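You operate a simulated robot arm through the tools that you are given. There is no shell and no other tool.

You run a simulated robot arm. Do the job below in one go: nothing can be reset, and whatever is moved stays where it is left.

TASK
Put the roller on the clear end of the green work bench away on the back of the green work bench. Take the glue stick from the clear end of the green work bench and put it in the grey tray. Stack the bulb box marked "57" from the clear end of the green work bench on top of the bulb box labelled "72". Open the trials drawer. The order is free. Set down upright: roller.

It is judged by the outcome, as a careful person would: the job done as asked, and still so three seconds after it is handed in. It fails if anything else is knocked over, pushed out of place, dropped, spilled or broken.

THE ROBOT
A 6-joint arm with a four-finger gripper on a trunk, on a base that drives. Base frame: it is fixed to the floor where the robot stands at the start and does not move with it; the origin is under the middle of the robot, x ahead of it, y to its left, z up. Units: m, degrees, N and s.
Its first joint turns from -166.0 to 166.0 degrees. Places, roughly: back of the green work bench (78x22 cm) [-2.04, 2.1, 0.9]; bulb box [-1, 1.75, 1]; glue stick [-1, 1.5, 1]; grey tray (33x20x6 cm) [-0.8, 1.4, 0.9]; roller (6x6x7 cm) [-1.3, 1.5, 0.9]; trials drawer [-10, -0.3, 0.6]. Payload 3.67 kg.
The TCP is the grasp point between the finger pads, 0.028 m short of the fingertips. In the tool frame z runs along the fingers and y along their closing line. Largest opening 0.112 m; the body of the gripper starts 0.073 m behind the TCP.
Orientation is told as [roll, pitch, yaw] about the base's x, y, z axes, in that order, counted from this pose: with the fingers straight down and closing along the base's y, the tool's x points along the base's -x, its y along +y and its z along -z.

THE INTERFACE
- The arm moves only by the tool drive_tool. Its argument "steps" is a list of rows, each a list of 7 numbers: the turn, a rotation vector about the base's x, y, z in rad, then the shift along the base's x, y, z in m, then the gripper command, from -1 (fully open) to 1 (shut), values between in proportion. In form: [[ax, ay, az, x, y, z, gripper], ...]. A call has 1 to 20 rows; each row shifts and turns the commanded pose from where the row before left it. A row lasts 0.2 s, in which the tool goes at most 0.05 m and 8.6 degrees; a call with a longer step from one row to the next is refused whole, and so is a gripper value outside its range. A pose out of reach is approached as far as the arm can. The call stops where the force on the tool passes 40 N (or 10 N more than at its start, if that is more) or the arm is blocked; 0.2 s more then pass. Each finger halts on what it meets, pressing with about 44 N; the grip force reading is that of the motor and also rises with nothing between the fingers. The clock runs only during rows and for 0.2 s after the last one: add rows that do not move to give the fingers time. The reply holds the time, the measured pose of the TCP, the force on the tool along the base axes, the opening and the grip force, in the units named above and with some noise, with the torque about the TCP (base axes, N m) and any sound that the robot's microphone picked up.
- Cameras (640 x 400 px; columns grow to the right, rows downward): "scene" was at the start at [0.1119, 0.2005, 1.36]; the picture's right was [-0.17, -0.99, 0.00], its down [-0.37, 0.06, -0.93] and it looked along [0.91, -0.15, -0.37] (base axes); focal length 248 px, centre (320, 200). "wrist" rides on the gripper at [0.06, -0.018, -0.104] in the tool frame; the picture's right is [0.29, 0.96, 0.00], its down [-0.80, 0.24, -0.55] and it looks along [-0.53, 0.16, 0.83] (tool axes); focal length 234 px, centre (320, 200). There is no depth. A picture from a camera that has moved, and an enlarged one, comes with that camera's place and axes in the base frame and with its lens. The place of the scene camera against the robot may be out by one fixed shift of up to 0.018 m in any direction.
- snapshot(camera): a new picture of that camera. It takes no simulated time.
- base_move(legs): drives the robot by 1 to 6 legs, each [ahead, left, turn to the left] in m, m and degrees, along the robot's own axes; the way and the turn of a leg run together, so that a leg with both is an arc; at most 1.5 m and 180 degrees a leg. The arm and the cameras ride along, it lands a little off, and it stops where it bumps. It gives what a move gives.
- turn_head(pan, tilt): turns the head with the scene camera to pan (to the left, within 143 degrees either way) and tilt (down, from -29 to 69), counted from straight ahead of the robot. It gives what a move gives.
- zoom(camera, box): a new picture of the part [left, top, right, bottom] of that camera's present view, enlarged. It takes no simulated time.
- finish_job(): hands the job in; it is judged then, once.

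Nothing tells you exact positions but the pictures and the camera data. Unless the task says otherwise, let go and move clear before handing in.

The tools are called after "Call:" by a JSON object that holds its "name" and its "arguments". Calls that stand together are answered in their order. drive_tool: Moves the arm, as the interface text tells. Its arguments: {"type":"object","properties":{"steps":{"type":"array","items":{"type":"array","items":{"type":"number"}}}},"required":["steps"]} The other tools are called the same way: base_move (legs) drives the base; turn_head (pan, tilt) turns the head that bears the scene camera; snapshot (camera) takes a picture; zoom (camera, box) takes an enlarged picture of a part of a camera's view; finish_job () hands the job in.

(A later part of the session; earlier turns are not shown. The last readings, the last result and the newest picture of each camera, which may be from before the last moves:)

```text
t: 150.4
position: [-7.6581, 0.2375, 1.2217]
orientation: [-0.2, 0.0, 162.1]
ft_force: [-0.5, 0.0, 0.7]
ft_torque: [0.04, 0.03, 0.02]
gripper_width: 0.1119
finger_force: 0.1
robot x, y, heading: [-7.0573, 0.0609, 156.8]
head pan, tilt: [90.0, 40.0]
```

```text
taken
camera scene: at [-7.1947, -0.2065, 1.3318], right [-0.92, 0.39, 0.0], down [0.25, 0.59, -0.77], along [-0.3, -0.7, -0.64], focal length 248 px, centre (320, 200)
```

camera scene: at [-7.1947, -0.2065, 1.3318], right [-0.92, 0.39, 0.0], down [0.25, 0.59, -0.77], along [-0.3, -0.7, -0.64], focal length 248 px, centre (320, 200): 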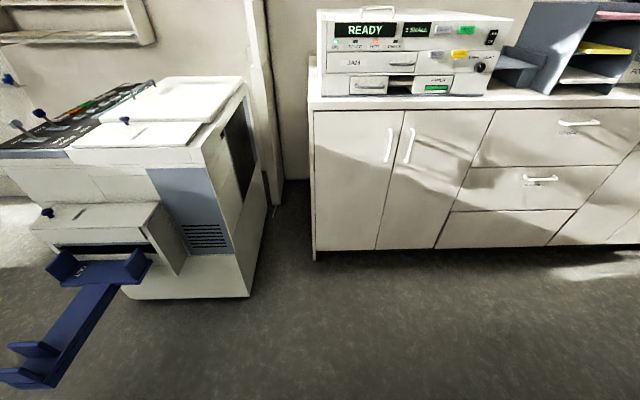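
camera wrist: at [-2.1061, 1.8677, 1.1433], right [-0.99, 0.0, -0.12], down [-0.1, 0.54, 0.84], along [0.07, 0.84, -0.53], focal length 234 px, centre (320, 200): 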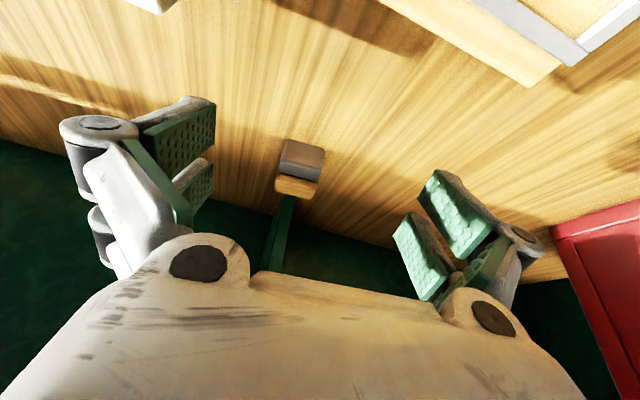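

Corridor is ~0.85 m between handles and cart. Shifting left to its mouth in small steps, straightening the heading.

Call:
{"name": "base_move", "arguments": {"legs": [[0.03, 0, 0.8], [0, 0.7, 0]]}}

Call:
{"name": "turn_head", "arguments": {"pan": 0, "tilt": 50}}

Call:
{"name": "snapshot", "arguments": {"camera": "scene"}}

Call:
{"name": "turn_head", "arguments": {"pan": 120, "tilt": 55}}

Call:
{"name": "snapshot", "arguments": {"camera": "scene"}}

```text
t: 154.7
position: [-7.9559, -0.4089, 1.22]
orientation: [-0.2, 0.0, 162.8]
ft_force: [0.2, 0.0, 0.0]
ft_torque: [-0.01, -0.01, 0.0]
gripper_width: 0.1119
finger_force: 0.0
robot x, y, heading: [-7.3569, -0.5775, 157.7]
head pan, tilt: [90.0, 40.0]
```

```text
t: 156.3
position: [-7.9559, -0.4101, 1.223]
orientation: [-0.3, -0.1, 162.9]
ft_force: [-1.1, 0.9, 0.2]
ft_torque: [0.01, 0.01, -0.01]
gripper_width: 0.112
finger_force: 0.1
robot x, y, heading: [-7.3553, -0.5817, 157.7]
head pan, tilt: [0.0, 50.0]
```

```text
taken
camera scene: at [-7.5259, -0.7401, 1.3176], right [0.38, 0.92, 0.0], down [0.71, -0.29, -0.64], along [-0.59, 0.24, -0.77], focal length 248 px, centre (320, 200)
```

scene: 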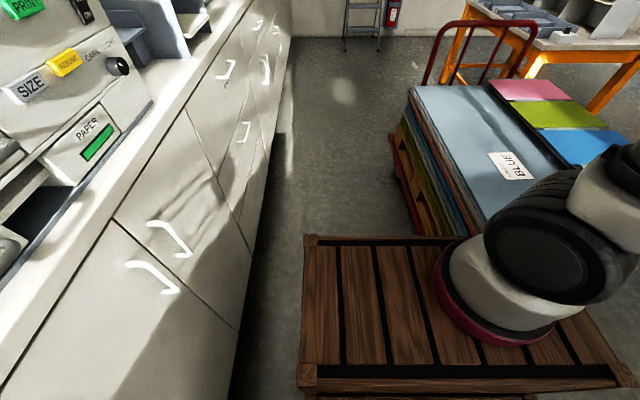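

```text
t: 158.3
position: [-7.9554, -0.4091, 1.2214]
orientation: [-0.2, 0.0, 162.9]
ft_force: [-1.5, 1.3, 0.4]
ft_torque: [-0.01, 0.0, 0.01]
gripper_width: 0.1116
finger_force: 0.0
robot x, y, heading: [-7.355, -0.5784, 157.4]
head pan, tilt: [120.0, 55.0]
```

```text
taken
camera scene: at [-7.4452, -0.8409, 1.3111], right [-0.99, -0.13, 0.0], down [-0.11, 0.81, -0.57], along [0.08, -0.57, -0.82], focal length 248 px, centre (320, 200)
```

scene: 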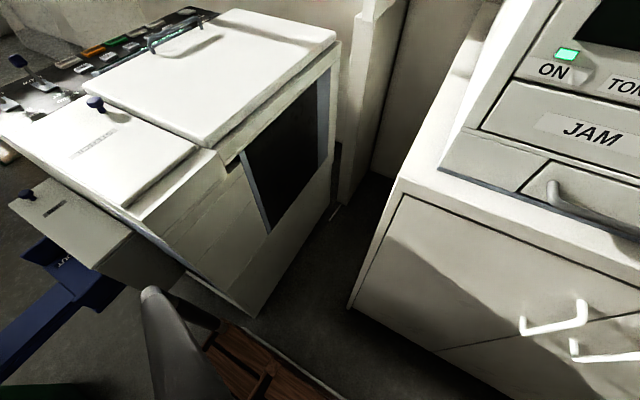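

Position fits: ease diagonally forward-left to the corridor's centre line, then forward partway.

Call:
{"name": "base_move", "arguments": {"legs": [[0.07, 0.06, 0], [0.07, 0.08, 0], [0.5, 0, 0]]}}

Call:
{"name": "turn_head", "arguments": {"pan": -30, "tilt": 60}}

Call:
{"name": "snapshot", "arguments": {"camera": "scene"}}

Call:
{"name": "turn_head", "arguments": {"pan": 0, "tilt": 45}}

Call:
{"name": "snapshot", "arguments": {"camera": "scene"}}

```text
t: 162.7
position: [-8.5995, -0.2935, 1.2216]
orientation: [-0.2, 0.0, 162.8]
ft_force: [0.3, -0.7, 0.9]
ft_torque: [-0.03, 0.01, 0.0]
gripper_width: 0.112
finger_force: 0.2
robot x, y, heading: [-7.9985, -0.4645, 157.5]
head pan, tilt: [120.0, 55.0]
```

```text
t: 165.1
position: [-8.5986, -0.2945, 1.2205]
orientation: [-0.2, -0.1, 163.0]
ft_force: [0.2, -0.3, 0.5]
ft_torque: [-0.02, -0.02, 0.0]
gripper_width: 0.1118
finger_force: 0.0
robot x, y, heading: [-7.997, -0.4663, 157.6]
head pan, tilt: [-30.0, 60.0]
```

```text
taken
camera scene: at [-8.1392, -0.6019, 1.3051], right [0.79, 0.61, 0.0], down [0.53, -0.69, -0.5], along [-0.31, 0.4, -0.87], focal length 248 px, centre (320, 200)
```

scene: 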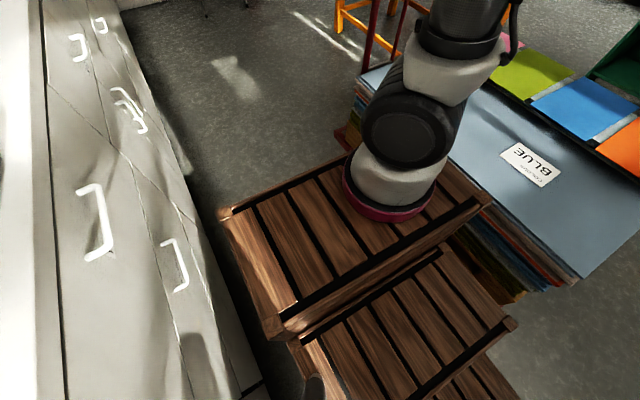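

```text
t: 166.0
position: [-8.5995, -0.2948, 1.2222]
orientation: [-0.2, -0.1, 162.9]
ft_force: [0.6, 0.1, 0.0]
ft_torque: [-0.02, 0.03, 0.03]
gripper_width: 0.1119
finger_force: 0.2
robot x, y, heading: [-7.9969, -0.465, 157.5]
head pan, tilt: [0.0, 45.0]
```

```text
taken
camera scene: at [-8.1737, -0.6236, 1.3245], right [0.38, 0.92, 0.0], down [0.65, -0.27, -0.71], along [-0.65, 0.27, -0.71], focal length 248 px, centre (320, 200)
```

scene: 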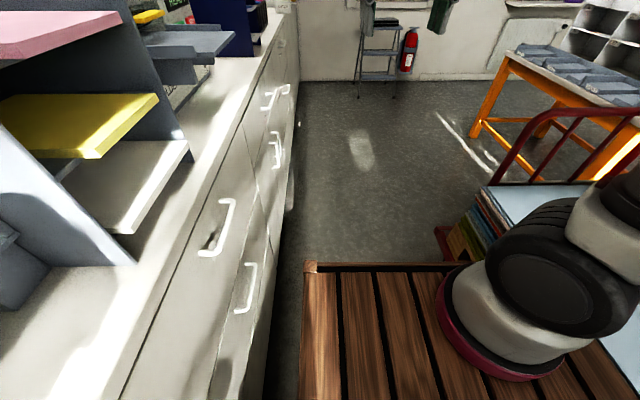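

No contact; margins look fine. Continue straight out past the cart.

Call:
{"name": "base_move", "arguments": {"legs": [[0.8, 0, 0], [0.75, 0, 0]]}}

Call:
{"name": "turn_head", "arguments": {"pan": -90, "tilt": 40}}

Call:
{"name": "snapshot", "arguments": {"camera": "scene"}}

Call:
{"name": "turn_head", "arguments": {"pan": 60, "tilt": 40}}

Call:
{"name": "snapshot", "arguments": {"camera": "scene"}}

```text
t: 174.0
position: [-10.0298, 0.2814, 1.2218]
orientation: [-0.2, -0.1, 163.2]
ft_force: [-0.2, -0.2, -0.3]
ft_torque: [-0.01, 0.02, 0.01]
gripper_width: 0.1122
finger_force: 0.0
robot x, y, heading: [-9.4293, 0.1172, 157.7]
head pan, tilt: [0.0, 45.0]
```

```text
t: 175.6
position: [-10.03, 0.2817, 1.2216]
orientation: [-0.2, 0.0, 163.3]
ft_force: [0.2, 0.1, 0.6]
ft_torque: [-0.02, -0.02, -0.01]
gripper_width: 0.1121
finger_force: 0.1
robot x, y, heading: [-9.4271, 0.1125, 158.0]
head pan, tilt: [-90.0, 40.0]
```

```text
taken
camera scene: at [-9.4944, 0.0029, 1.3318], right [0.93, -0.37, 0.0], down [-0.24, -0.6, -0.77], along [0.29, 0.71, -0.64], focal length 248 px, centre (320, 200)
```

scene: 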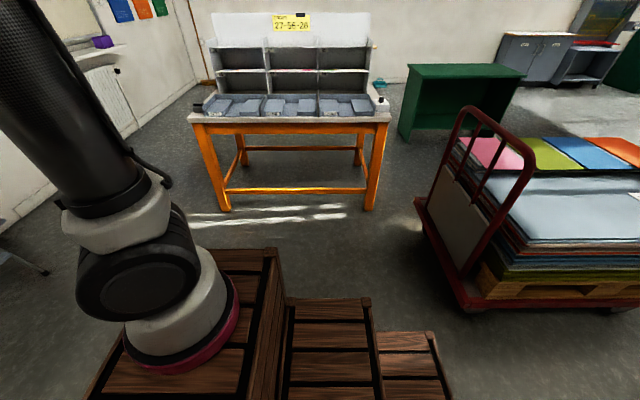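

```text
t: 178.0
position: [-10.0287, 0.2809, 1.2216]
orientation: [-0.3, -0.1, 163.3]
ft_force: [0.2, 0.2, -0.9]
ft_torque: [-0.02, 0.01, 0.04]
gripper_width: 0.1118
finger_force: 0.1
robot x, y, heading: [-9.4271, 0.1163, 158.0]
head pan, tilt: [60.0, 40.0]
```

```text
taken
camera scene: at [-9.5933, -0.1282, 1.3318], right [-0.61, 0.79, 0.0], down [0.51, 0.4, -0.77], along [-0.6, -0.47, -0.64], focal length 248 px, centre (320, 200)
```

scene: 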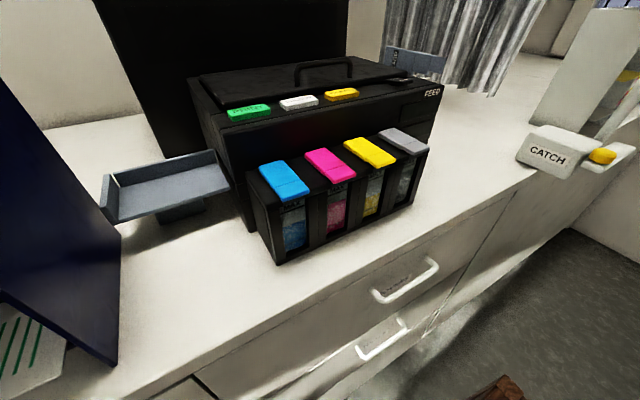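

Clear of the cart. Now shift right (away from the cabinets) and forward, then turn left to face the TRIALS drawer.

Call:
{"name": "base_move", "arguments": {"legs": [[0, -0.5, 0], [0.33, 0, 0], [0, 0, 89.6]]}}

Call:
{"name": "turn_head", "arguments": {"pan": -8, "tilt": 35}}

Call:
{"name": "snapshot", "arguments": {"camera": "scene"}}

Call:
{"name": "snapshot", "arguments": {"camera": "wrist"}}

```text
t: 186.5
position: [-9.7177, 0.1002, 1.2217]
orientation: [-0.2, -0.1, -107.4]
ft_force: [0.1, -0.2, 0.7]
ft_torque: [-0.01, -0.01, -0.01]
gripper_width: 0.112
finger_force: 0.1
robot x, y, heading: [-9.5478, 0.6994, -112.6]
head pan, tilt: [60.0, 40.0]
```

```text
t: 187.9
position: [-9.7174, 0.099, 1.2222]
orientation: [-0.2, -0.1, -107.4]
ft_force: [0.3, 0.2, 0.0]
ft_torque: [0.03, 0.02, 0.01]
gripper_width: 0.1118
finger_force: 0.1
robot x, y, heading: [-9.5463, 0.701, -112.5]
head pan, tilt: [-8.0, 35.0]
```

```text
taken
camera scene: at [-9.3998, 0.5235, 1.3393], right [-0.86, 0.51, 0.0], down [0.29, 0.49, -0.82], along [-0.42, -0.71, -0.57], focal length 248 px, centre (320, 200)
```

scene: 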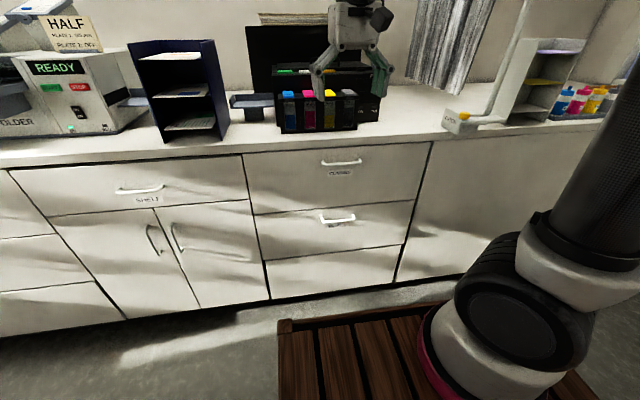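

```text
taken
camera wrist: at [-9.7171, 0.1611, 1.3251], right [1.0, -0.01, 0.0], down [-0.01, -0.83, 0.55], along [-0.01, -0.55, -0.83], focal length 234 px, centre (320, 200)
```

wrist: 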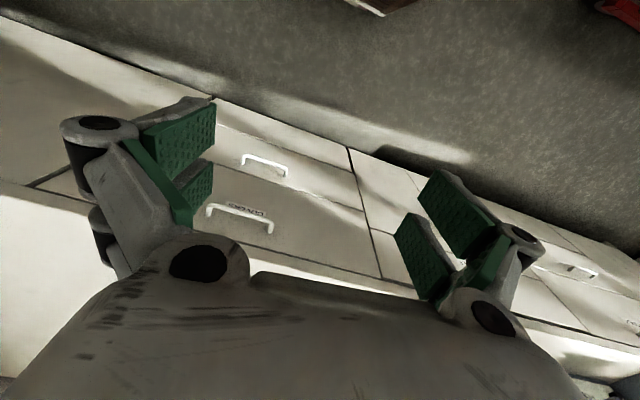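

I face the TRIALS drawer; its handle is at ≈ (-9.889, -0.140, 0.645), 0.91 m ahead. I'll lower the tool in front of the counter and then turn the fingers to point horizontally at the drawer.

Call:
{"name": "drive_tool", "arguments": {"steps": [[0, 0, -0.089, -0.0142, -0.0096, -0.03, -1], [0, 0, 0, -0.0142, -0.0096, -0.04, -1], [0, 0, 0, -0.0142, -0.0096, -0.04, -1], [0, 0, 0, -0.0142, -0.0096, -0.04, -1], [0, 0, 0, -0.0142, -0.0096, -0.04, -1], [0, 0, 0, -0.0142, -0.0096, -0.04, -1], [0, 0, 0, -0.0142, -0.0096, -0.04, -1], [-0.1319, 0.0546, 0, 0, 0, 0, -1], [-0.1319, 0.0546, 0, 0, 0, 0, -1], [-0.1319, 0.0546, 0, 0, 0, 0, -1], [-0.1319, 0.0546, 0, 0, 0, 0, -1], [0, 0, 0, 0, 0, 0, -1]]}}

Call:
{"name": "snapshot", "arguments": {"camera": "scene"}}

```text
t: 190.5
position: [-9.828, 0.0093, 0.9663]
orientation: [-1.3, -28.9, -112.6]
ft_force: [0.5, 0.9, -0.4]
ft_torque: [-0.01, 0.03, -0.02]
gripper_width: 0.112
finger_force: 0.0
out of reach, approached as far as the arm can: row 10, 11
robot x, y, heading: [-9.5478, 0.6991, -112.5]
head pan, tilt: [-8.0, 35.0]
```

```text
taken
camera scene: at [-9.3998, 0.5235, 1.3394], right [-0.86, 0.51, 0.0], down [0.29, 0.49, -0.82], along [-0.42, -0.71, -0.57], focal length 248 px, centre (320, 200)
```

scene: 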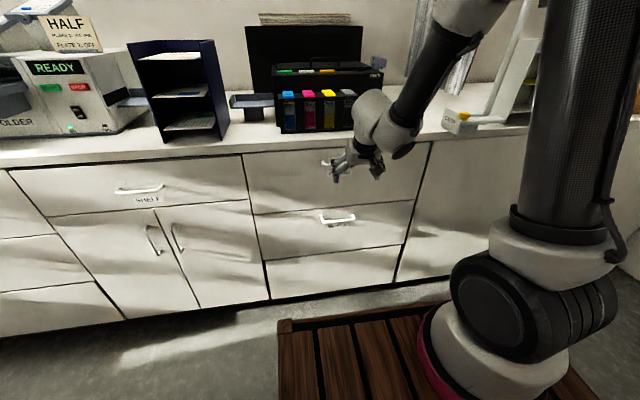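

Pitching further was out of reach here. I'll try the rotation from a bit further out and higher, over the counter edge, to see what the arm accepts.

Call:
{"name": "drive_tool", "arguments": {"steps": [[0, 0, 0, 0, 0, 0.04, -1], [0, 0, 0, -0.0153, -0.037, 0.02, -1], [0, 0, 0, -0.0153, -0.037, 0.02, -1], [-0.1319, 0.0546, 0, 0, 0, 0, -1], [-0.1319, 0.0546, 0, 0, 0, 0, -1], [0, 0, 0, 0, 0, 0, -1]]}}

Call:
{"name": "snapshot", "arguments": {"camera": "scene"}}

```text
t: 191.9
position: [-9.8613, -0.071, 1.0534]
orientation: [-1.8, -42.3, -112.6]
ft_force: [-0.1, -0.8, 0.2]
ft_torque: [0.02, -0.03, -0.02]
gripper_width: 0.112
finger_force: 0.1
out of reach, approached as far as the arm can: row 5
robot x, y, heading: [-9.5436, 0.6999, -112.7]
head pan, tilt: [-8.0, 35.0]
```

```text
taken
camera scene: at [-9.3997, 0.5235, 1.3393], right [-0.86, 0.51, 0.0], down [0.29, 0.49, -0.82], along [-0.42, -0.71, -0.57], focal length 248 px, centre (320, 200)
```

scene: 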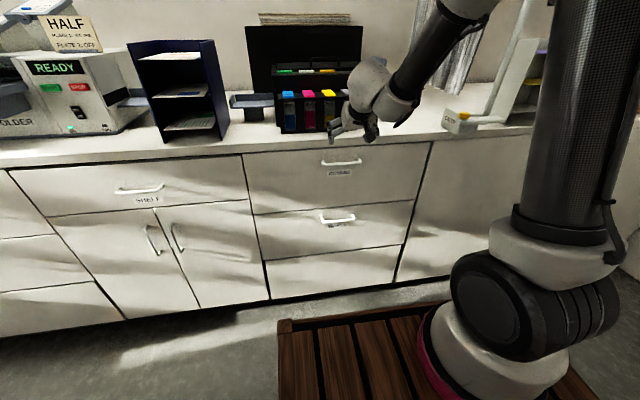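

The wrist can pitch to about 42° here. Let me inspect the handle closely to choose a grasp that works with a tilted tool.

Call:
{"name": "zoom", "arguments": {"camera": "scene", "box": [300, 195, 380, 245]}}

Call:
{"name": "snapshot", "arguments": {"camera": "wrist"}}

Call:
{"name": "turn_head", "arguments": {"pan": 60, "tilt": 45}}

Call:
{"name": "snapshot", "arguments": {"camera": "scene"}}

```text
8.00 times, centred on (340, 220) of scene
camera zoom: at [-9.3997, 0.5235, 1.3393], right [-0.86, 0.51, 0.0], down [0.29, 0.49, -0.82], along [-0.42, -0.71, -0.57], focal length 1986 px, centre (160, 40)
```

zoom: 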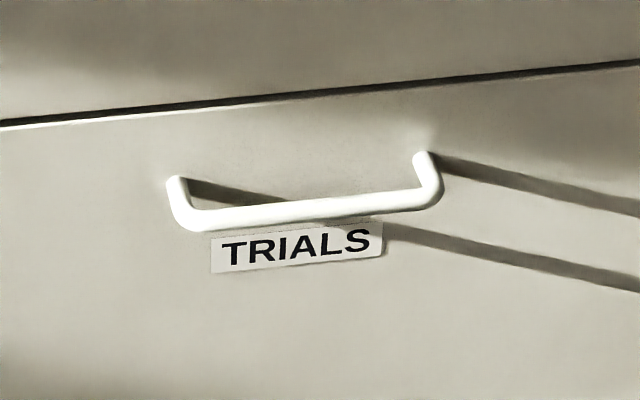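

```text
taken
camera wrist: at [-9.8301, 0.0398, 1.0888], right [0.96, -0.19, -0.22], down [0.15, -0.3, 0.94], along [-0.25, -0.93, -0.26], focal length 234 px, centre (320, 200)
```

wrist: 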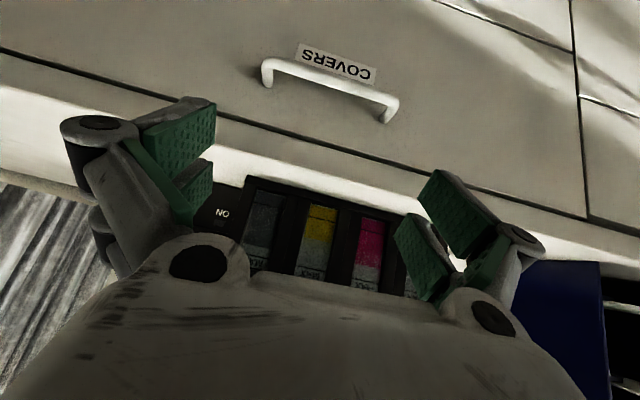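

```text
t: 193.2
position: [-9.8609, -0.0716, 1.0532]
orientation: [-2.0, -42.3, -112.7]
ft_force: [0.5, -0.2, -0.6]
ft_torque: [-0.01, 0.01, -0.01]
gripper_width: 0.1121
finger_force: 0.0
robot x, y, heading: [-9.5427, 0.6999, -112.7]
head pan, tilt: [60.0, 45.0]
```

```text
taken
camera scene: at [-9.3057, 0.5347, 1.3246], right [-0.79, -0.61, 0.0], down [-0.43, 0.56, -0.71], along [0.43, -0.56, -0.71], focal length 248 px, centre (320, 200)
```

scene: 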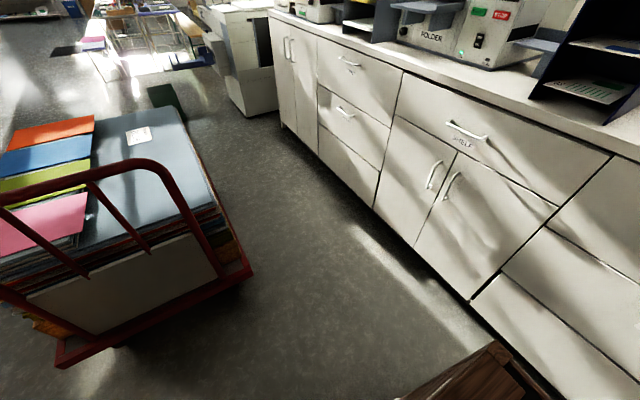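

The bar is ~1.2 cm thick, ~13 cm long, and stands ~3.4 cm off the face — enough to clamp it with a tilted, rolled gripper. I'll roll the tool 90° about its axis here and see if the arm accepts.

Call:
{"name": "turn_head", "arguments": {"pan": -8, "tilt": 38}}

Call:
{"name": "drive_tool", "arguments": {"steps": [[0.0368, 0.0888, 0.1057, 0, 0, 0, -1], [0.0368, 0.0888, 0.1057, 0, 0, 0, -1], [0.0368, 0.0888, 0.1057, 0, 0, 0, -1], [0.0368, 0.0888, 0.1057, 0, 0, 0, -1], [0.0368, 0.0888, 0.1057, 0, 0, 0, -1], [0.0368, 0.0888, 0.1057, 0, 0, 0, -1], [0.0368, 0.0888, 0.1057, 0, 0, 0, -1], [0.0368, 0.0888, 0.1057, 0, 0, 0, -1], [0.0368, 0.0888, 0.1057, 0, 0, 0, -1], [0.0368, 0.0888, 0.1057, 0, 0, 0, -1], [0.0368, 0.0888, 0.1057, 0, 0, 0, -1], [0, 0, 0, 0, 0, 0, -1]]}}

Call:
{"name": "snapshot", "arguments": {"camera": "scene"}}

Call:
{"name": "snapshot", "arguments": {"camera": "wrist"}}

```text
t: 194.6
position: [-9.8616, -0.0709, 1.0532]
orientation: [-1.9, -42.3, -112.8]
ft_force: [-0.3, -0.1, -0.4]
ft_torque: [0.01, 0.0, -0.04]
gripper_width: 0.1118
finger_force: 0.0
robot x, y, heading: [-9.5441, 0.6943, -112.8]
head pan, tilt: [-8.0, 38.0]
```

```text
t: 197.2
position: [-9.8618, -0.0723, 1.0528]
orientation: [-44.3, 0.0, -22.5]
ft_force: [1.1, 0.8, -0.1]
ft_torque: [-0.02, 0.02, 0.01]
gripper_width: 0.1121
finger_force: 0.1
robot x, y, heading: [-9.5455, 0.6987, -112.6]
head pan, tilt: [-8.0, 38.0]
```

```text
taken
camera scene: at [-9.3989, 0.525, 1.3348], right [-0.86, 0.51, 0.0], down [0.31, 0.53, -0.79], along [-0.4, -0.68, -0.62], focal length 248 px, centre (320, 200)
```

scene: 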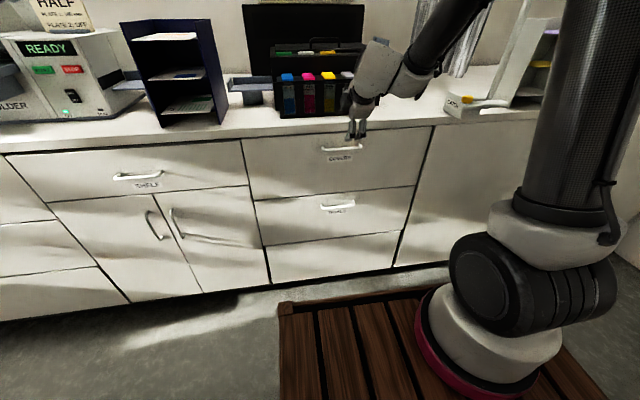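

```text
taken
camera wrist: at [-9.8935, 0.006, 1.1393], right [-0.01, 0.74, -0.67], down [0.95, 0.21, 0.23], along [0.31, -0.63, -0.71], focal length 234 px, centre (320, 200)
```

wrist: 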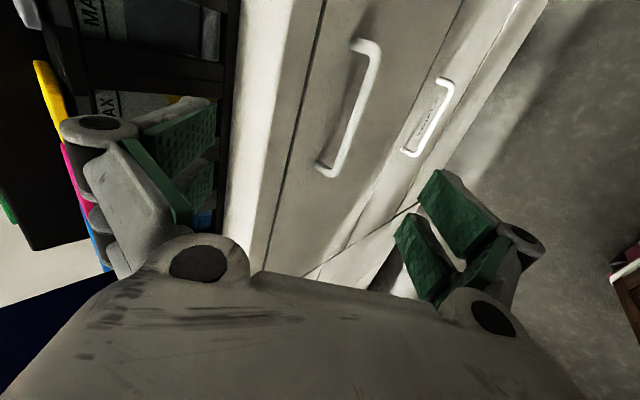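

The roll worked (tool tilted 44°, closing in the vertical plane, wrist camera sees both handles). I'll back the base ~0.1 m for reach, then bring the tool down in front of the drawers.

Call:
{"name": "base_move", "arguments": {"legs": [[-0.1, 0, 0]]}}

Call:
{"name": "drive_tool", "arguments": {"steps": [[0, 0, 0, 0, 0, -0.045, -1], [0, 0, 0, 0, 0, -0.045, -1], [0, 0, 0, 0, 0, -0.045, -1], [0, 0, 0, 0, 0, -0.045, -1], [0, 0, 0, 0, 0, -0.045, -1], [0, 0, 0, 0, 0, 0, -1]]}}

Call:
{"name": "snapshot", "arguments": {"camera": "scene"}}

Call:
{"name": "snapshot", "arguments": {"camera": "wrist"}}

```text
t: 198.4
position: [-9.8215, 0.0204, 1.0521]
orientation: [-44.2, 0.0, -22.5]
ft_force: [0.8, 0.4, 0.6]
ft_torque: [-0.02, -0.03, -0.01]
gripper_width: 0.1122
finger_force: 0.0
robot x, y, heading: [-9.5093, 0.7962, -112.6]
head pan, tilt: [-8.0, 38.0]
```

```text
t: 199.8
position: [-9.7754, -0.0053, 0.8477]
orientation: [-44.1, 0.7, -23.2]
ft_force: [0.3, 0.7, -0.3]
ft_torque: [-0.02, -0.01, -0.01]
gripper_width: 0.1121
finger_force: 0.1
out of reach, approached as far as the arm can: row 2, 3, 4, 5
robot x, y, heading: [-9.5031, 0.7906, -113.0]
head pan, tilt: [-8.0, 38.0]
```

```text
taken
camera scene: at [-9.3605, 0.6174, 1.3348], right [-0.86, 0.51, 0.0], down [0.31, 0.53, -0.79], along [-0.4, -0.68, -0.62], focal length 248 px, centre (320, 200)
```

scene: 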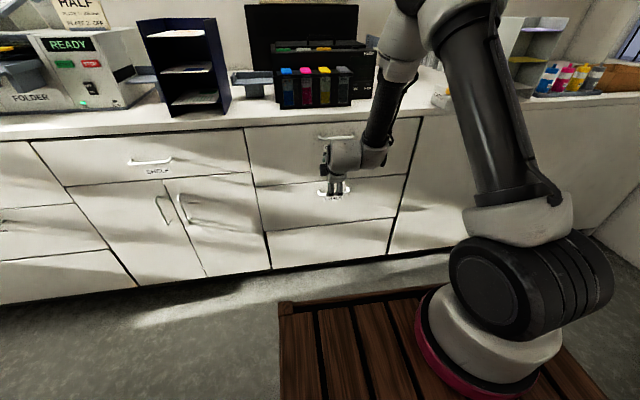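

```text
taken
camera wrist: at [-9.8057, 0.0724, 0.9338], right [0.0, 0.75, -0.66], down [0.96, 0.2, 0.22], along [0.3, -0.63, -0.72], focal length 234 px, centre (320, 200)
```

wrist: 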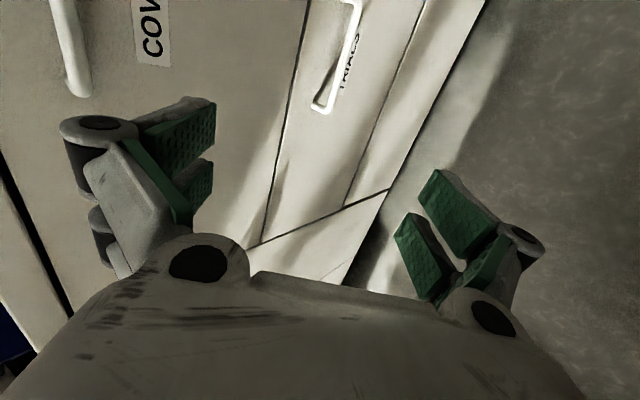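

The wrist can't stay tilted that close-in; it needs more extension. I'll back the base a bit more, then bring the tool to a pre-grasp above/in front of the handle.

Call:
{"name": "base_move", "arguments": {"legs": [[-0.07, 0, 0]]}}

Call:
{"name": "drive_tool", "arguments": {"steps": [[0, 0, 0, -0.016, -0.0385, -0.01, -1], [0, 0, 0, -0.016, -0.0385, -0.01, -1], [0, 0, 0, -0.016, -0.0385, -0.01, -1], [0, 0, 0, 0, 0, 0, -1]]}}

Call:
{"name": "snapshot", "arguments": {"camera": "wrist"}}

Call:
{"name": "zoom", "arguments": {"camera": "scene", "box": [240, 100, 400, 220]}}

```text
t: 200.8
position: [-9.748, 0.0597, 0.8466]
orientation: [-44.0, 0.8, -23.2]
ft_force: [-0.3, -0.5, 0.4]
ft_torque: [0.0, 0.02, -0.01]
gripper_width: 0.1122
finger_force: 0.0
robot x, y, heading: [-9.4831, 0.8588, -112.7]
head pan, tilt: [-8.0, 38.0]
```

```text
t: 201.8
position: [-9.7962, -0.056, 0.8161]
orientation: [-44.1, 0.7, -23.2]
ft_force: [0.5, 0.1, 0.4]
ft_torque: [-0.01, -0.03, 0.01]
gripper_width: 0.1122
finger_force: 0.1
robot x, y, heading: [-9.4791, 0.8582, -112.5]
head pan, tilt: [-8.0, 38.0]
```

```text
taken
camera wrist: at [-9.8263, 0.0215, 0.9035], right [0.0, 0.75, -0.66], down [0.96, 0.2, 0.22], along [0.3, -0.63, -0.72], focal length 234 px, centre (320, 200)
```

wrist: 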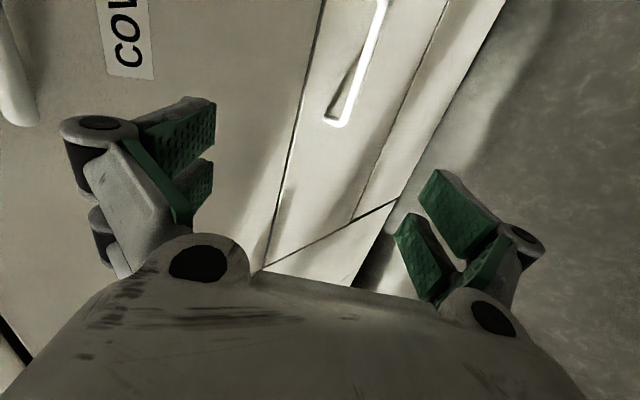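

```text
3.33 times, centred on (320, 160) of scene
camera zoom: at [-9.3337, 0.682, 1.3348], right [-0.86, 0.51, 0.0], down [0.31, 0.53, -0.79], along [-0.4, -0.68, -0.62], focal length 827 px, centre (320, 333)
```

zoom: 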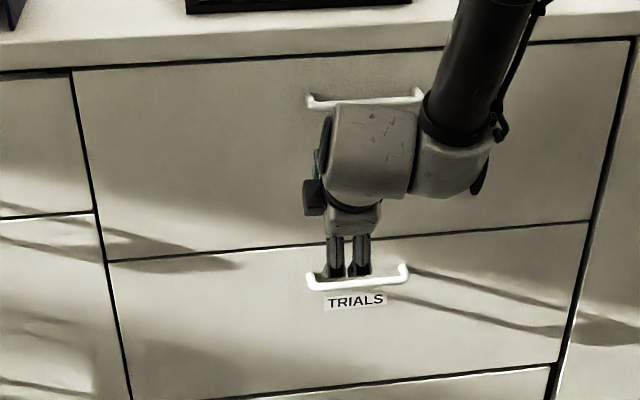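

The tool is ~5 cm left of the handle centre. Shift right and re-view.

Call:
{"name": "drive_tool", "arguments": {"steps": [[0, 0, 0, -0.025, 0.0103, 0, -1], [0, 0, 0, -0.025, 0.0103, 0, -1], [0, 0, 0, 0, 0, -0.02, -1], [0, 0, 0, 0, 0, 0, -1]]}}

Call:
{"name": "snapshot", "arguments": {"camera": "wrist"}}

Call:
{"name": "zoom", "arguments": {"camera": "scene", "box": [240, 120, 400, 220]}}

```text
t: 202.8
position: [-9.8289, -0.0518, 0.8036]
orientation: [-43.9, 1.5, -23.9]
ft_force: [0.4, -0.1, 0.2]
ft_torque: [-0.01, -0.02, -0.02]
gripper_width: 0.112
finger_force: 0.1
out of reach, approached as far as the arm can: row 2, 3
robot x, y, heading: [-9.4837, 0.8588, -112.7]
head pan, tilt: [-8.0, 38.0]
```

```text
taken
camera wrist: at [-9.857, 0.0254, 0.8922], right [0.0, 0.75, -0.66], down [0.96, 0.18, 0.21], along [0.28, -0.63, -0.72], focal length 234 px, centre (320, 200)
```

wrist: 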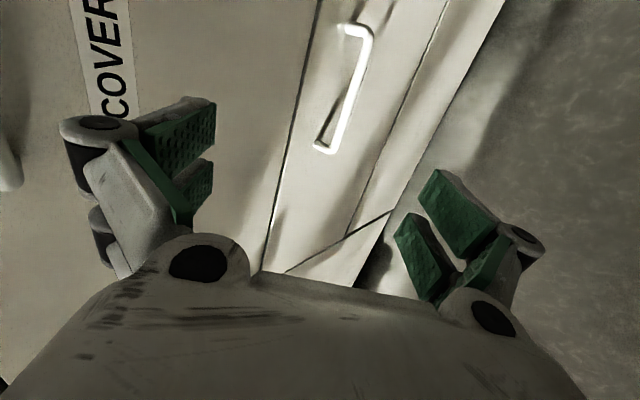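

```text
4.00 times, centred on (320, 170) of scene
camera zoom: at [-9.3337, 0.6819, 1.3348], right [-0.86, 0.51, 0.0], down [0.31, 0.53, -0.79], along [-0.4, -0.68, -0.62], focal length 993 px, centre (320, 320)
```

zoom: 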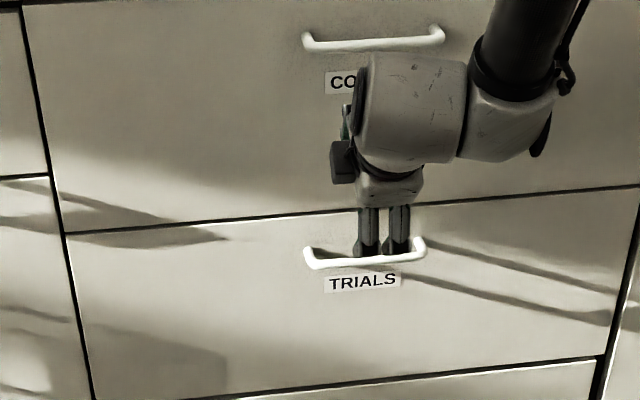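

I'll reduce the tilt to ~35° (still clears the face), straighten small orientation errors, and go to a pre-grasp 10 cm back along the tool axis.

Call:
{"name": "drive_tool", "arguments": {"steps": [[0.0619, -0.0539, 0.024, -0.008, 0.003, 0, -1], [0.0725, -0.03, 0, -0.008, 0.003, 0, -1], [0, 0, 0, -0.009, 0.004, 0, -1], [0, 0, 0, -0.0071, -0.0171, -0.03, -1], [0, 0, 0, -0.0071, -0.0171, -0.033, -1], [0, 0, 0, 0, 0, 0, -1]]}}

Call:
{"name": "snapshot", "arguments": {"camera": "wrist"}}

Call:
{"name": "zoom", "arguments": {"camera": "scene", "box": [240, 120, 400, 220]}}

```text
t: 204.2
position: [-9.8534, -0.0896, 0.7467]
orientation: [-35.0, -0.3, -22.4]
ft_force: [0.7, 0.3, 0.4]
ft_torque: [0.03, -0.01, 0.01]
gripper_width: 0.112
finger_force: 0.1
out of reach, approached as far as the arm can: row 1, 3
robot x, y, heading: [-9.4813, 0.8561, -112.5]
head pan, tilt: [-8.0, 38.0]
```

```text
taken
camera wrist: at [-9.8922, -0.0272, 0.8417], right [0.03, 0.83, -0.55], down [0.93, 0.17, 0.32], along [0.36, -0.52, -0.77], focal length 234 px, centre (320, 200)
```

wrist: 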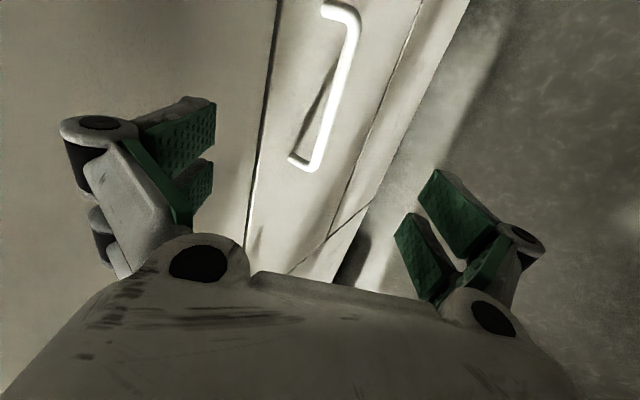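

```text
4.00 times, centred on (320, 170) of scene
camera zoom: at [-9.3337, 0.682, 1.3348], right [-0.86, 0.51, 0.0], down [0.31, 0.53, -0.79], along [-0.4, -0.68, -0.62], focal length 993 px, centre (320, 320)
```

zoom: 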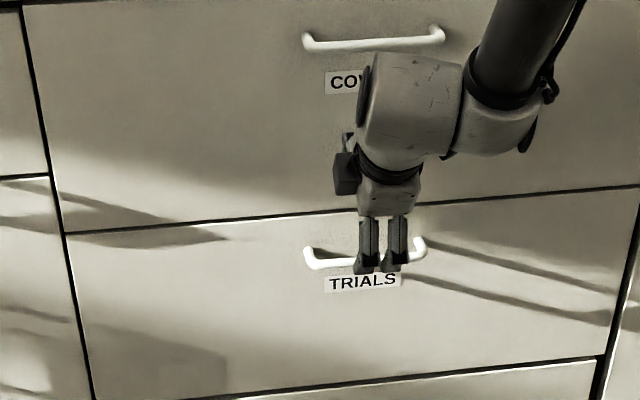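

Call:
{"name": "zoom", "arguments": {"camera": "wrist", "box": [240, 0, 400, 180]}}

```text
2.22 times, centred on (320, 90) of wrist
camera zoom: at [-9.8922, -0.0272, 0.8417], right [0.03, 0.83, -0.55], down [0.93, 0.17, 0.32], along [0.36, -0.52, -0.77], focal length 520 px, centre (320, 444)
```

zoom: 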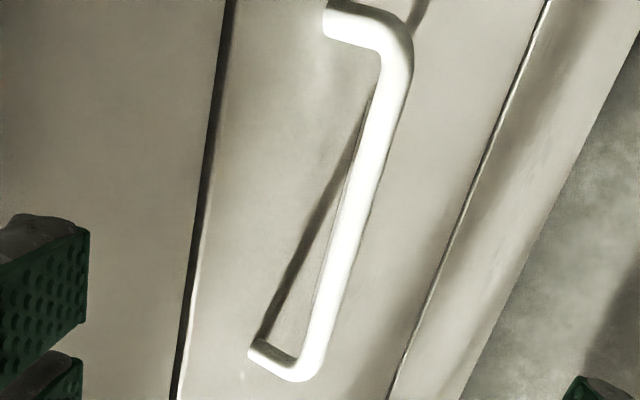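

Bar found in tool coordinates: ~8 mm toward the lower finger, ~18 mm along x, ~12 cm ahead. I'll correct, narrow the opening to ~4 cm, advance 5 cm along the axis, and remeasure.

Call:
{"name": "drive_tool", "arguments": {"steps": [[0, 0, 0, -0.0132, 0.0152, -0.0063, -0.5], [0, 0, 0, -0.0055, -0.0133, -0.0205, 0], [0, 0, 0, -0.0054, -0.0132, -0.0205, 0.29], [0, 0, 0, 0, 0, 0, 0.29]]}}

Call:
{"name": "snapshot", "arguments": {"camera": "wrist"}}

Call:
{"name": "zoom", "arguments": {"camera": "wrist", "box": [200, 0, 440, 240]}}

Call:
{"name": "zoom", "arguments": {"camera": "scene", "box": [260, 145, 356, 205]}}

```text
t: 205.2
position: [-9.868, -0.1179, 0.7051]
orientation: [-35.0, -0.3, -22.2]
ft_force: [0.0, 0.1, 0.2]
ft_torque: [-0.04, 0.04, 0.03]
gripper_width: 0.0397
finger_force: 0.1
out of reach, approached as far as the arm can: row 1, 2
robot x, y, heading: [-9.4807, 0.8591, -112.8]
head pan, tilt: [-8.0, 38.0]
```

```text
taken
camera wrist: at [-9.9071, -0.0526, 0.799], right [0.03, 0.83, -0.55], down [0.93, 0.18, 0.32], along [0.37, -0.52, -0.77], focal length 234 px, centre (320, 200)
```

wrist: 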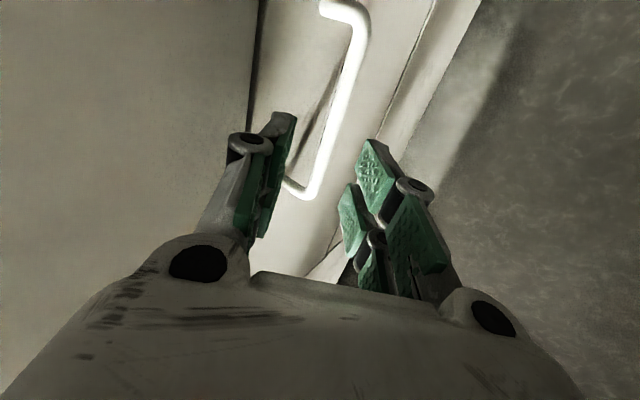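

```text
1.67 times, centred on (320, 120) of wrist
camera zoom: at [-9.9071, -0.0526, 0.799], right [0.03, 0.83, -0.55], down [0.93, 0.18, 0.32], along [0.37, -0.52, -0.77], focal length 390 px, centre (320, 333)
```

zoom: 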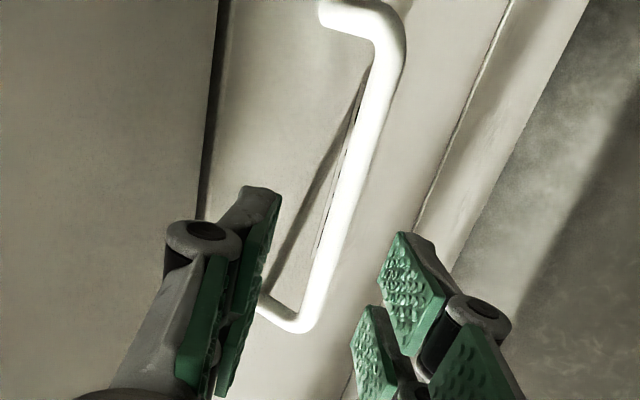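

```text
6.67 times, centred on (308, 175) of scene
camera zoom: at [-9.3337, 0.6819, 1.3348], right [-0.86, 0.51, 0.0], down [0.31, 0.53, -0.79], along [-0.4, -0.68, -0.62], focal length 1655 px, centre (400, 367)
```

zoom: 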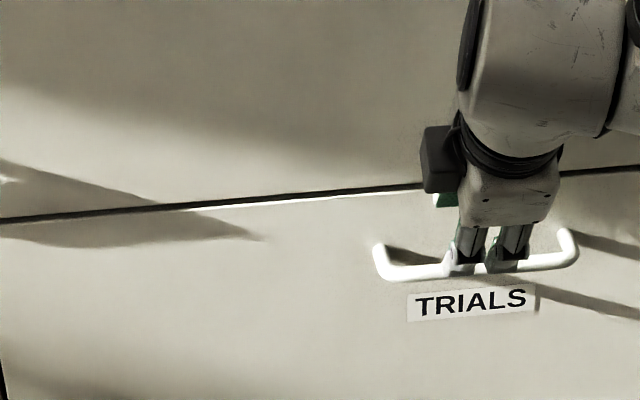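

The bar is now centred between the fingers. Advancing along the tool axis in small steps.

Call:
{"name": "drive_tool", "arguments": {"steps": [[0, 0, 0, -0.0022, -0.0053, -0.0082, 0.29], [0, 0, 0, -0.0022, -0.0053, -0.0082, 0.29], [0, 0, 0, 0, 0, 0, 0.29]]}}

Call:
{"name": "zoom", "arguments": {"camera": "wrist", "box": [200, 0, 440, 240]}}

Call:
{"name": "zoom", "arguments": {"camera": "scene", "box": [284, 160, 364, 210]}}

```text
t: 206.0
position: [-9.8726, -0.1267, 0.6885]
orientation: [-35.0, -0.6, -22.1]
ft_force: [0.2, -0.2, -0.2]
ft_torque: [0.0, -0.01, -0.03]
gripper_width: 0.0398
finger_force: 0.0
robot x, y, heading: [-9.4806, 0.8547, -112.7]
head pan, tilt: [-8.0, 38.0]
```

```text
1.67 times, centred on (320, 120) of wrist
camera zoom: at [-9.912, -0.0626, 0.7826], right [0.03, 0.83, -0.55], down [0.93, 0.18, 0.32], along [0.37, -0.52, -0.77], focal length 390 px, centre (320, 333)
```

zoom: 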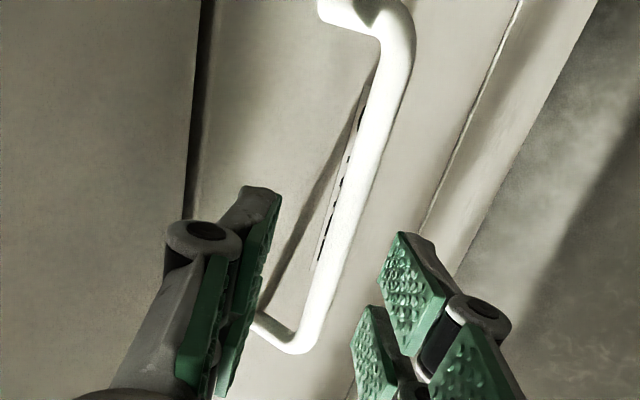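

```text
8.00 times, centred on (324, 185) of scene
camera zoom: at [-9.3337, 0.6819, 1.3348], right [-0.86, 0.51, 0.0], down [0.31, 0.53, -0.79], along [-0.4, -0.68, -0.62], focal length 1986 px, centre (288, 320)
```

zoom: 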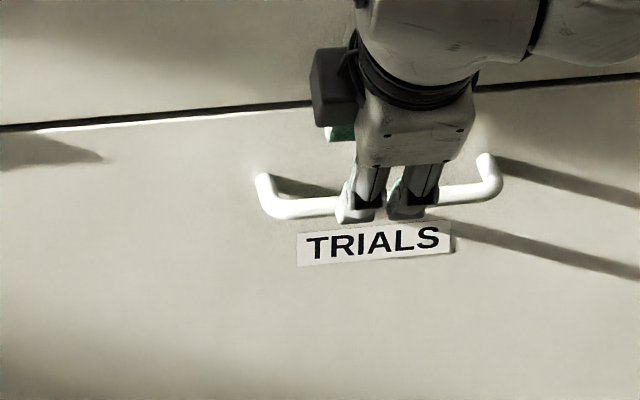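

Bar depth now ~34 mm ahead and centred. Narrow to 3.2 cm and advance 18 mm.

Call:
{"name": "drive_tool", "arguments": {"steps": [[0, 0, 0, 0, 0, 0, 0.43], [0, 0, 0, -0.002, -0.0048, -0.0074, 0.43], [0, 0, 0, -0.002, -0.0048, -0.0074, 0.43], [0, 0, 0, 0, 0, 0, 0.43]]}}

Call:
{"name": "zoom", "arguments": {"camera": "wrist", "box": [200, 0, 440, 240]}}

Call:
{"name": "zoom", "arguments": {"camera": "scene", "box": [284, 160, 364, 210]}}

```text
t: 207.0
position: [-9.8759, -0.1356, 0.6751]
orientation: [-35.0, -0.7, -22.0]
ft_force: [-0.3, 0.3, -0.2]
ft_torque: [-0.02, 0.06, -0.01]
gripper_width: 0.0318
finger_force: 0.1
robot x, y, heading: [-9.4793, 0.8571, -112.6]
head pan, tilt: [-8.0, 38.0]
```

```text
1.67 times, centred on (320, 120) of wrist
camera zoom: at [-9.9159, -0.0717, 0.7671], right [0.03, 0.83, -0.55], down [0.93, 0.18, 0.33], along [0.37, -0.52, -0.77], focal length 390 px, centre (320, 333)
```

zoom: 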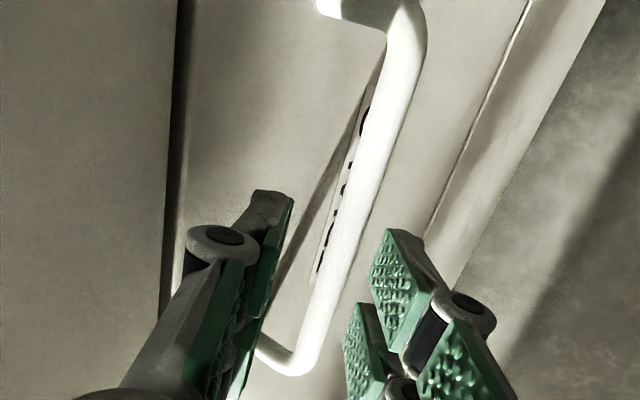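

```text
8.00 times, centred on (324, 185) of scene
camera zoom: at [-9.3337, 0.6819, 1.3348], right [-0.86, 0.51, 0.0], down [0.31, 0.53, -0.79], along [-0.4, -0.68, -0.62], focal length 1986 px, centre (288, 320)
```

zoom: 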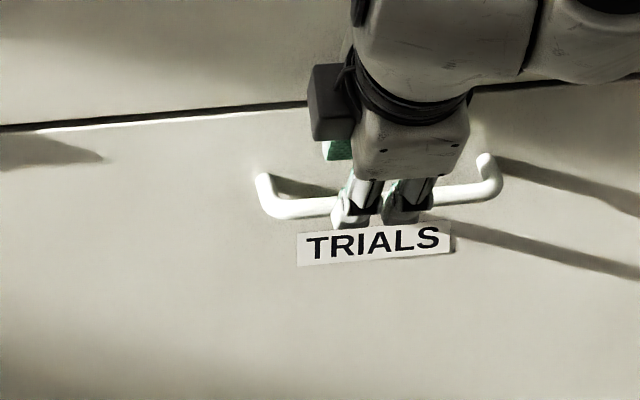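

Bar sits within fingertip length; advance 6 mm more and close.

Call:
{"name": "drive_tool", "arguments": {"steps": [[0, 0, 0, -0.0014, -0.0032, -0.0049, 0.43], [0, 0, 0, 0, 0, 0, 0.43]]}}

Call:
{"name": "drive_tool", "arguments": {"steps": [[0, 0, 0, 0, 0, 0, 0.6], [0, 0, 0, 0, 0, 0, 0.8], [0, 0, 0, 0, 0, 0, 1], [0, 0, 0, 0, 0, 0, 1], [0, 0, 0, 0, 0, 0, 1]]}}

Call:
{"name": "zoom", "arguments": {"camera": "wrist", "box": [200, 0, 440, 240]}}

Call:
{"name": "zoom", "arguments": {"camera": "scene", "box": [284, 160, 364, 210]}}

```text
t: 207.6
position: [-9.8779, -0.1387, 0.6688]
orientation: [-35.1, -0.8, -21.9]
ft_force: [-0.8, -1.1, -0.4]
ft_torque: [0.01, -0.02, -0.01]
gripper_width: 0.0319
finger_force: 0.1
robot x, y, heading: [-9.4819, 0.859, -112.6]
head pan, tilt: [-8.0, 38.0]
```

```text
t: 208.8
position: [-9.878, -0.1391, 0.6678]
orientation: [-35.1, -0.8, -21.9]
ft_force: [-0.8, 0.5, 0.0]
ft_torque: [0.01, -0.02, 0.02]
gripper_width: 0.0
finger_force: 36.1
robot x, y, heading: [-9.4813, 0.8571, -112.6]
head pan, tilt: [-8.0, 38.0]
```

```text
1.67 times, centred on (320, 120) of wrist
camera zoom: at [-9.9177, -0.0748, 0.7621], right [0.03, 0.83, -0.55], down [0.93, 0.18, 0.33], along [0.37, -0.53, -0.77], focal length 390 px, centre (320, 333)
```

zoom: 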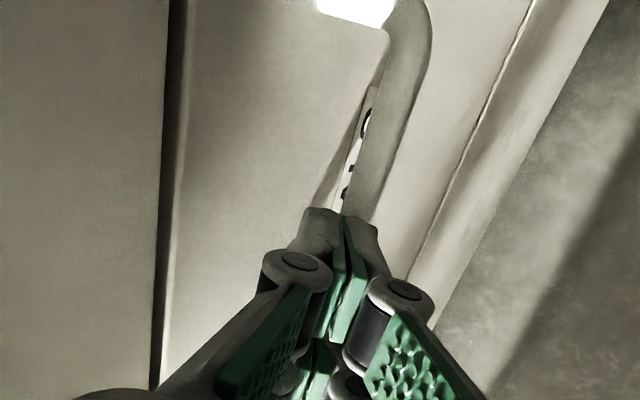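

```text
8.00 times, centred on (324, 185) of scene
camera zoom: at [-9.3337, 0.6819, 1.3348], right [-0.86, 0.51, 0.0], down [0.31, 0.53, -0.79], along [-0.4, -0.68, -0.62], focal length 1986 px, centre (288, 320)
```

zoom: 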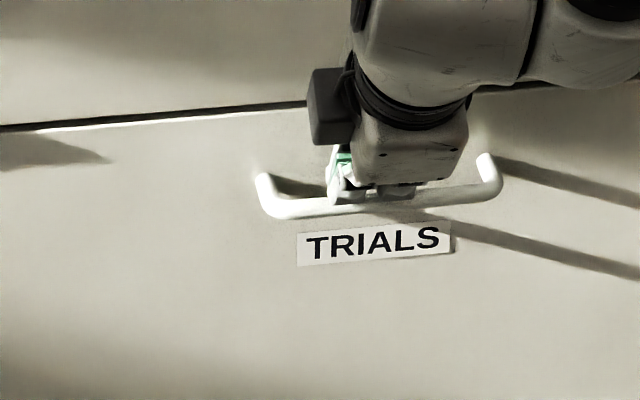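

The fingers closed just short of the bar (it's ~2 cm deeper than estimated). Reopen, advance ~18 mm, and close again.

Call:
{"name": "drive_tool", "arguments": {"steps": [[0, 0, 0, 0, 0, 0, 0.7], [0, 0, 0, 0, 0, 0, 0.4], [0, 0, 0, 0, 0, 0, 0.4], [0, 0, 0, -0.002, -0.0048, -0.0074, 0.4], [0, 0, 0, -0.002, -0.0048, -0.0074, 0.4], [0, 0, 0, 0, 0, 0, 0.4]]}}

Call:
{"name": "zoom", "arguments": {"camera": "wrist", "box": [200, 0, 440, 240]}}

Call:
{"name": "zoom", "arguments": {"camera": "scene", "box": [284, 160, 364, 210]}}

```text
t: 210.2
position: [-9.8817, -0.1493, 0.653]
orientation: [-35.1, -0.8, -21.8]
ft_force: [0.0, 1.1, 0.1]
ft_torque: [-0.01, -0.02, 0.0]
gripper_width: 0.0337
finger_force: 0.2
robot x, y, heading: [-9.48, 0.8574, -112.6]
head pan, tilt: [-8.0, 38.0]
```

```text
1.67 times, centred on (320, 120) of wrist
camera zoom: at [-9.9216, -0.0844, 0.7469], right [0.03, 0.83, -0.56], down [0.93, 0.18, 0.33], along [0.37, -0.53, -0.77], focal length 390 px, centre (320, 333)
```

zoom: 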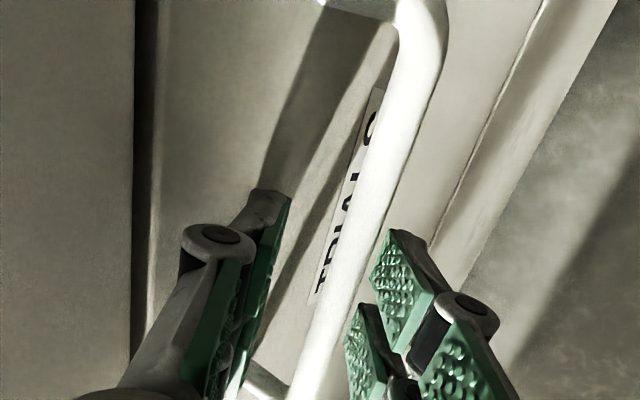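

```text
8.00 times, centred on (324, 185) of scene
camera zoom: at [-9.3337, 0.6819, 1.3348], right [-0.86, 0.51, 0.0], down [0.31, 0.53, -0.79], along [-0.4, -0.68, -0.62], focal length 1986 px, centre (288, 320)
```

zoom: 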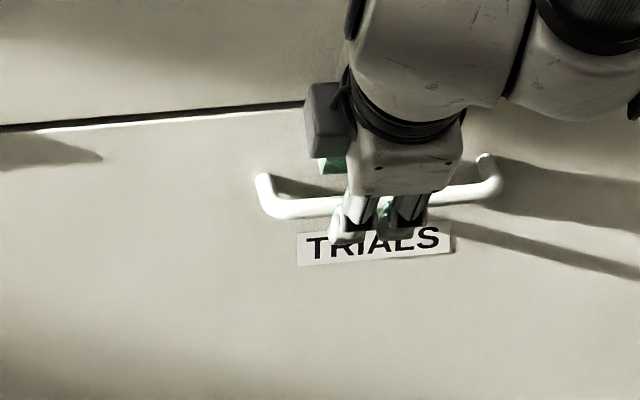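

Call:
{"name": "drive_tool", "arguments": {"steps": [[0, 0, 0, 0, 0, 0, 0.6], [0, 0, 0, 0, 0, 0, 0.8], [0, 0, 0, 0, 0, 0, 1], [0, 0, 0, 0, 0, 0, 1], [0, 0, 0, 0, 0, 0, 1]]}}

Call:
{"name": "zoom", "arguments": {"camera": "wrist", "box": [200, 0, 440, 240]}}

```text
t: 211.3
position: [-9.8805, -0.1441, 0.6493]
orientation: [-34.6, -0.6, -21.5]
ft_force: [-1.6, 3.8, 2.3]
ft_torque: [0.47, 1.21, 1.7]
gripper_width: 0.0119
finger_force: 44.9
robot x, y, heading: [-9.4833, 0.8568, -112.9]
head pan, tilt: [-8.0, 38.0]
stopped in row 5: the force on the tool passed its limit at 41 N (the readings are from after the stop); the commanded pose is now the measured one
```

```text
1.67 times, centred on (320, 120) of wrist
camera zoom: at [-9.9203, -0.0817, 0.7433], right [0.03, 0.84, -0.55], down [0.93, 0.18, 0.33], along [0.38, -0.52, -0.77], focal length 390 px, centre (320, 333)
```

zoom: 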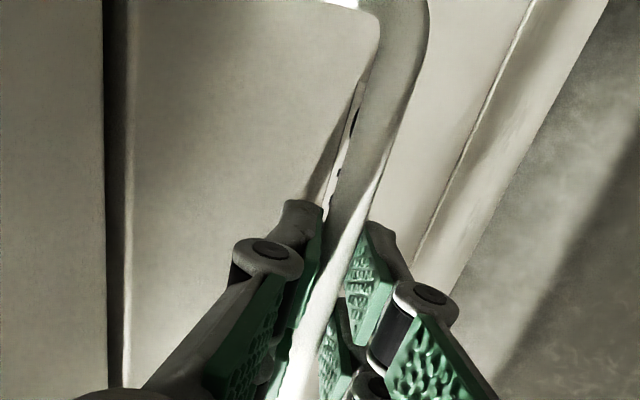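

The handle bar is gripped (12 mm). Pulling outward with the arm gently first.

Call:
{"name": "drive_tool", "arguments": {"steps": [[0, 0, 0, 0.0046, 0.0111, 0, 1], [0, 0, 0, 0.0061, 0.0148, 0, 1], [0, 0, 0, 0.0061, 0.0148, 0, 1], [0, 0, 0, 0, 0, 0, 1]]}}

Call:
{"name": "snapshot", "arguments": {"camera": "scene"}}

```text
t: 212.1
position: [-9.8661, -0.1092, 0.6491]
orientation: [-34.2, -0.1, -22.3]
ft_force: [-6.3, 0.4, -1.6]
ft_torque: [0.41, 0.94, 2.16]
gripper_width: 0.0119
finger_force: 44.9
out of reach, approached as far as the arm can: row 3
robot x, y, heading: [-9.4762, 0.8567, -112.5]
head pan, tilt: [-8.0, 38.0]
stopped in row 4: the force on the tool passed its limit at 42 N (the readings are from after the stop); the commanded pose is now the measured one
```

```text
taken
camera scene: at [-9.3345, 0.6823, 1.3348], right [-0.86, 0.51, 0.0], down [0.31, 0.53, -0.79], along [-0.4, -0.68, -0.62], focal length 248 px, centre (320, 200)
```

scene: 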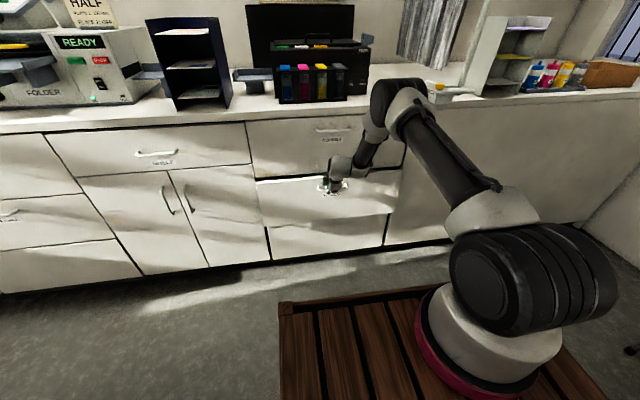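

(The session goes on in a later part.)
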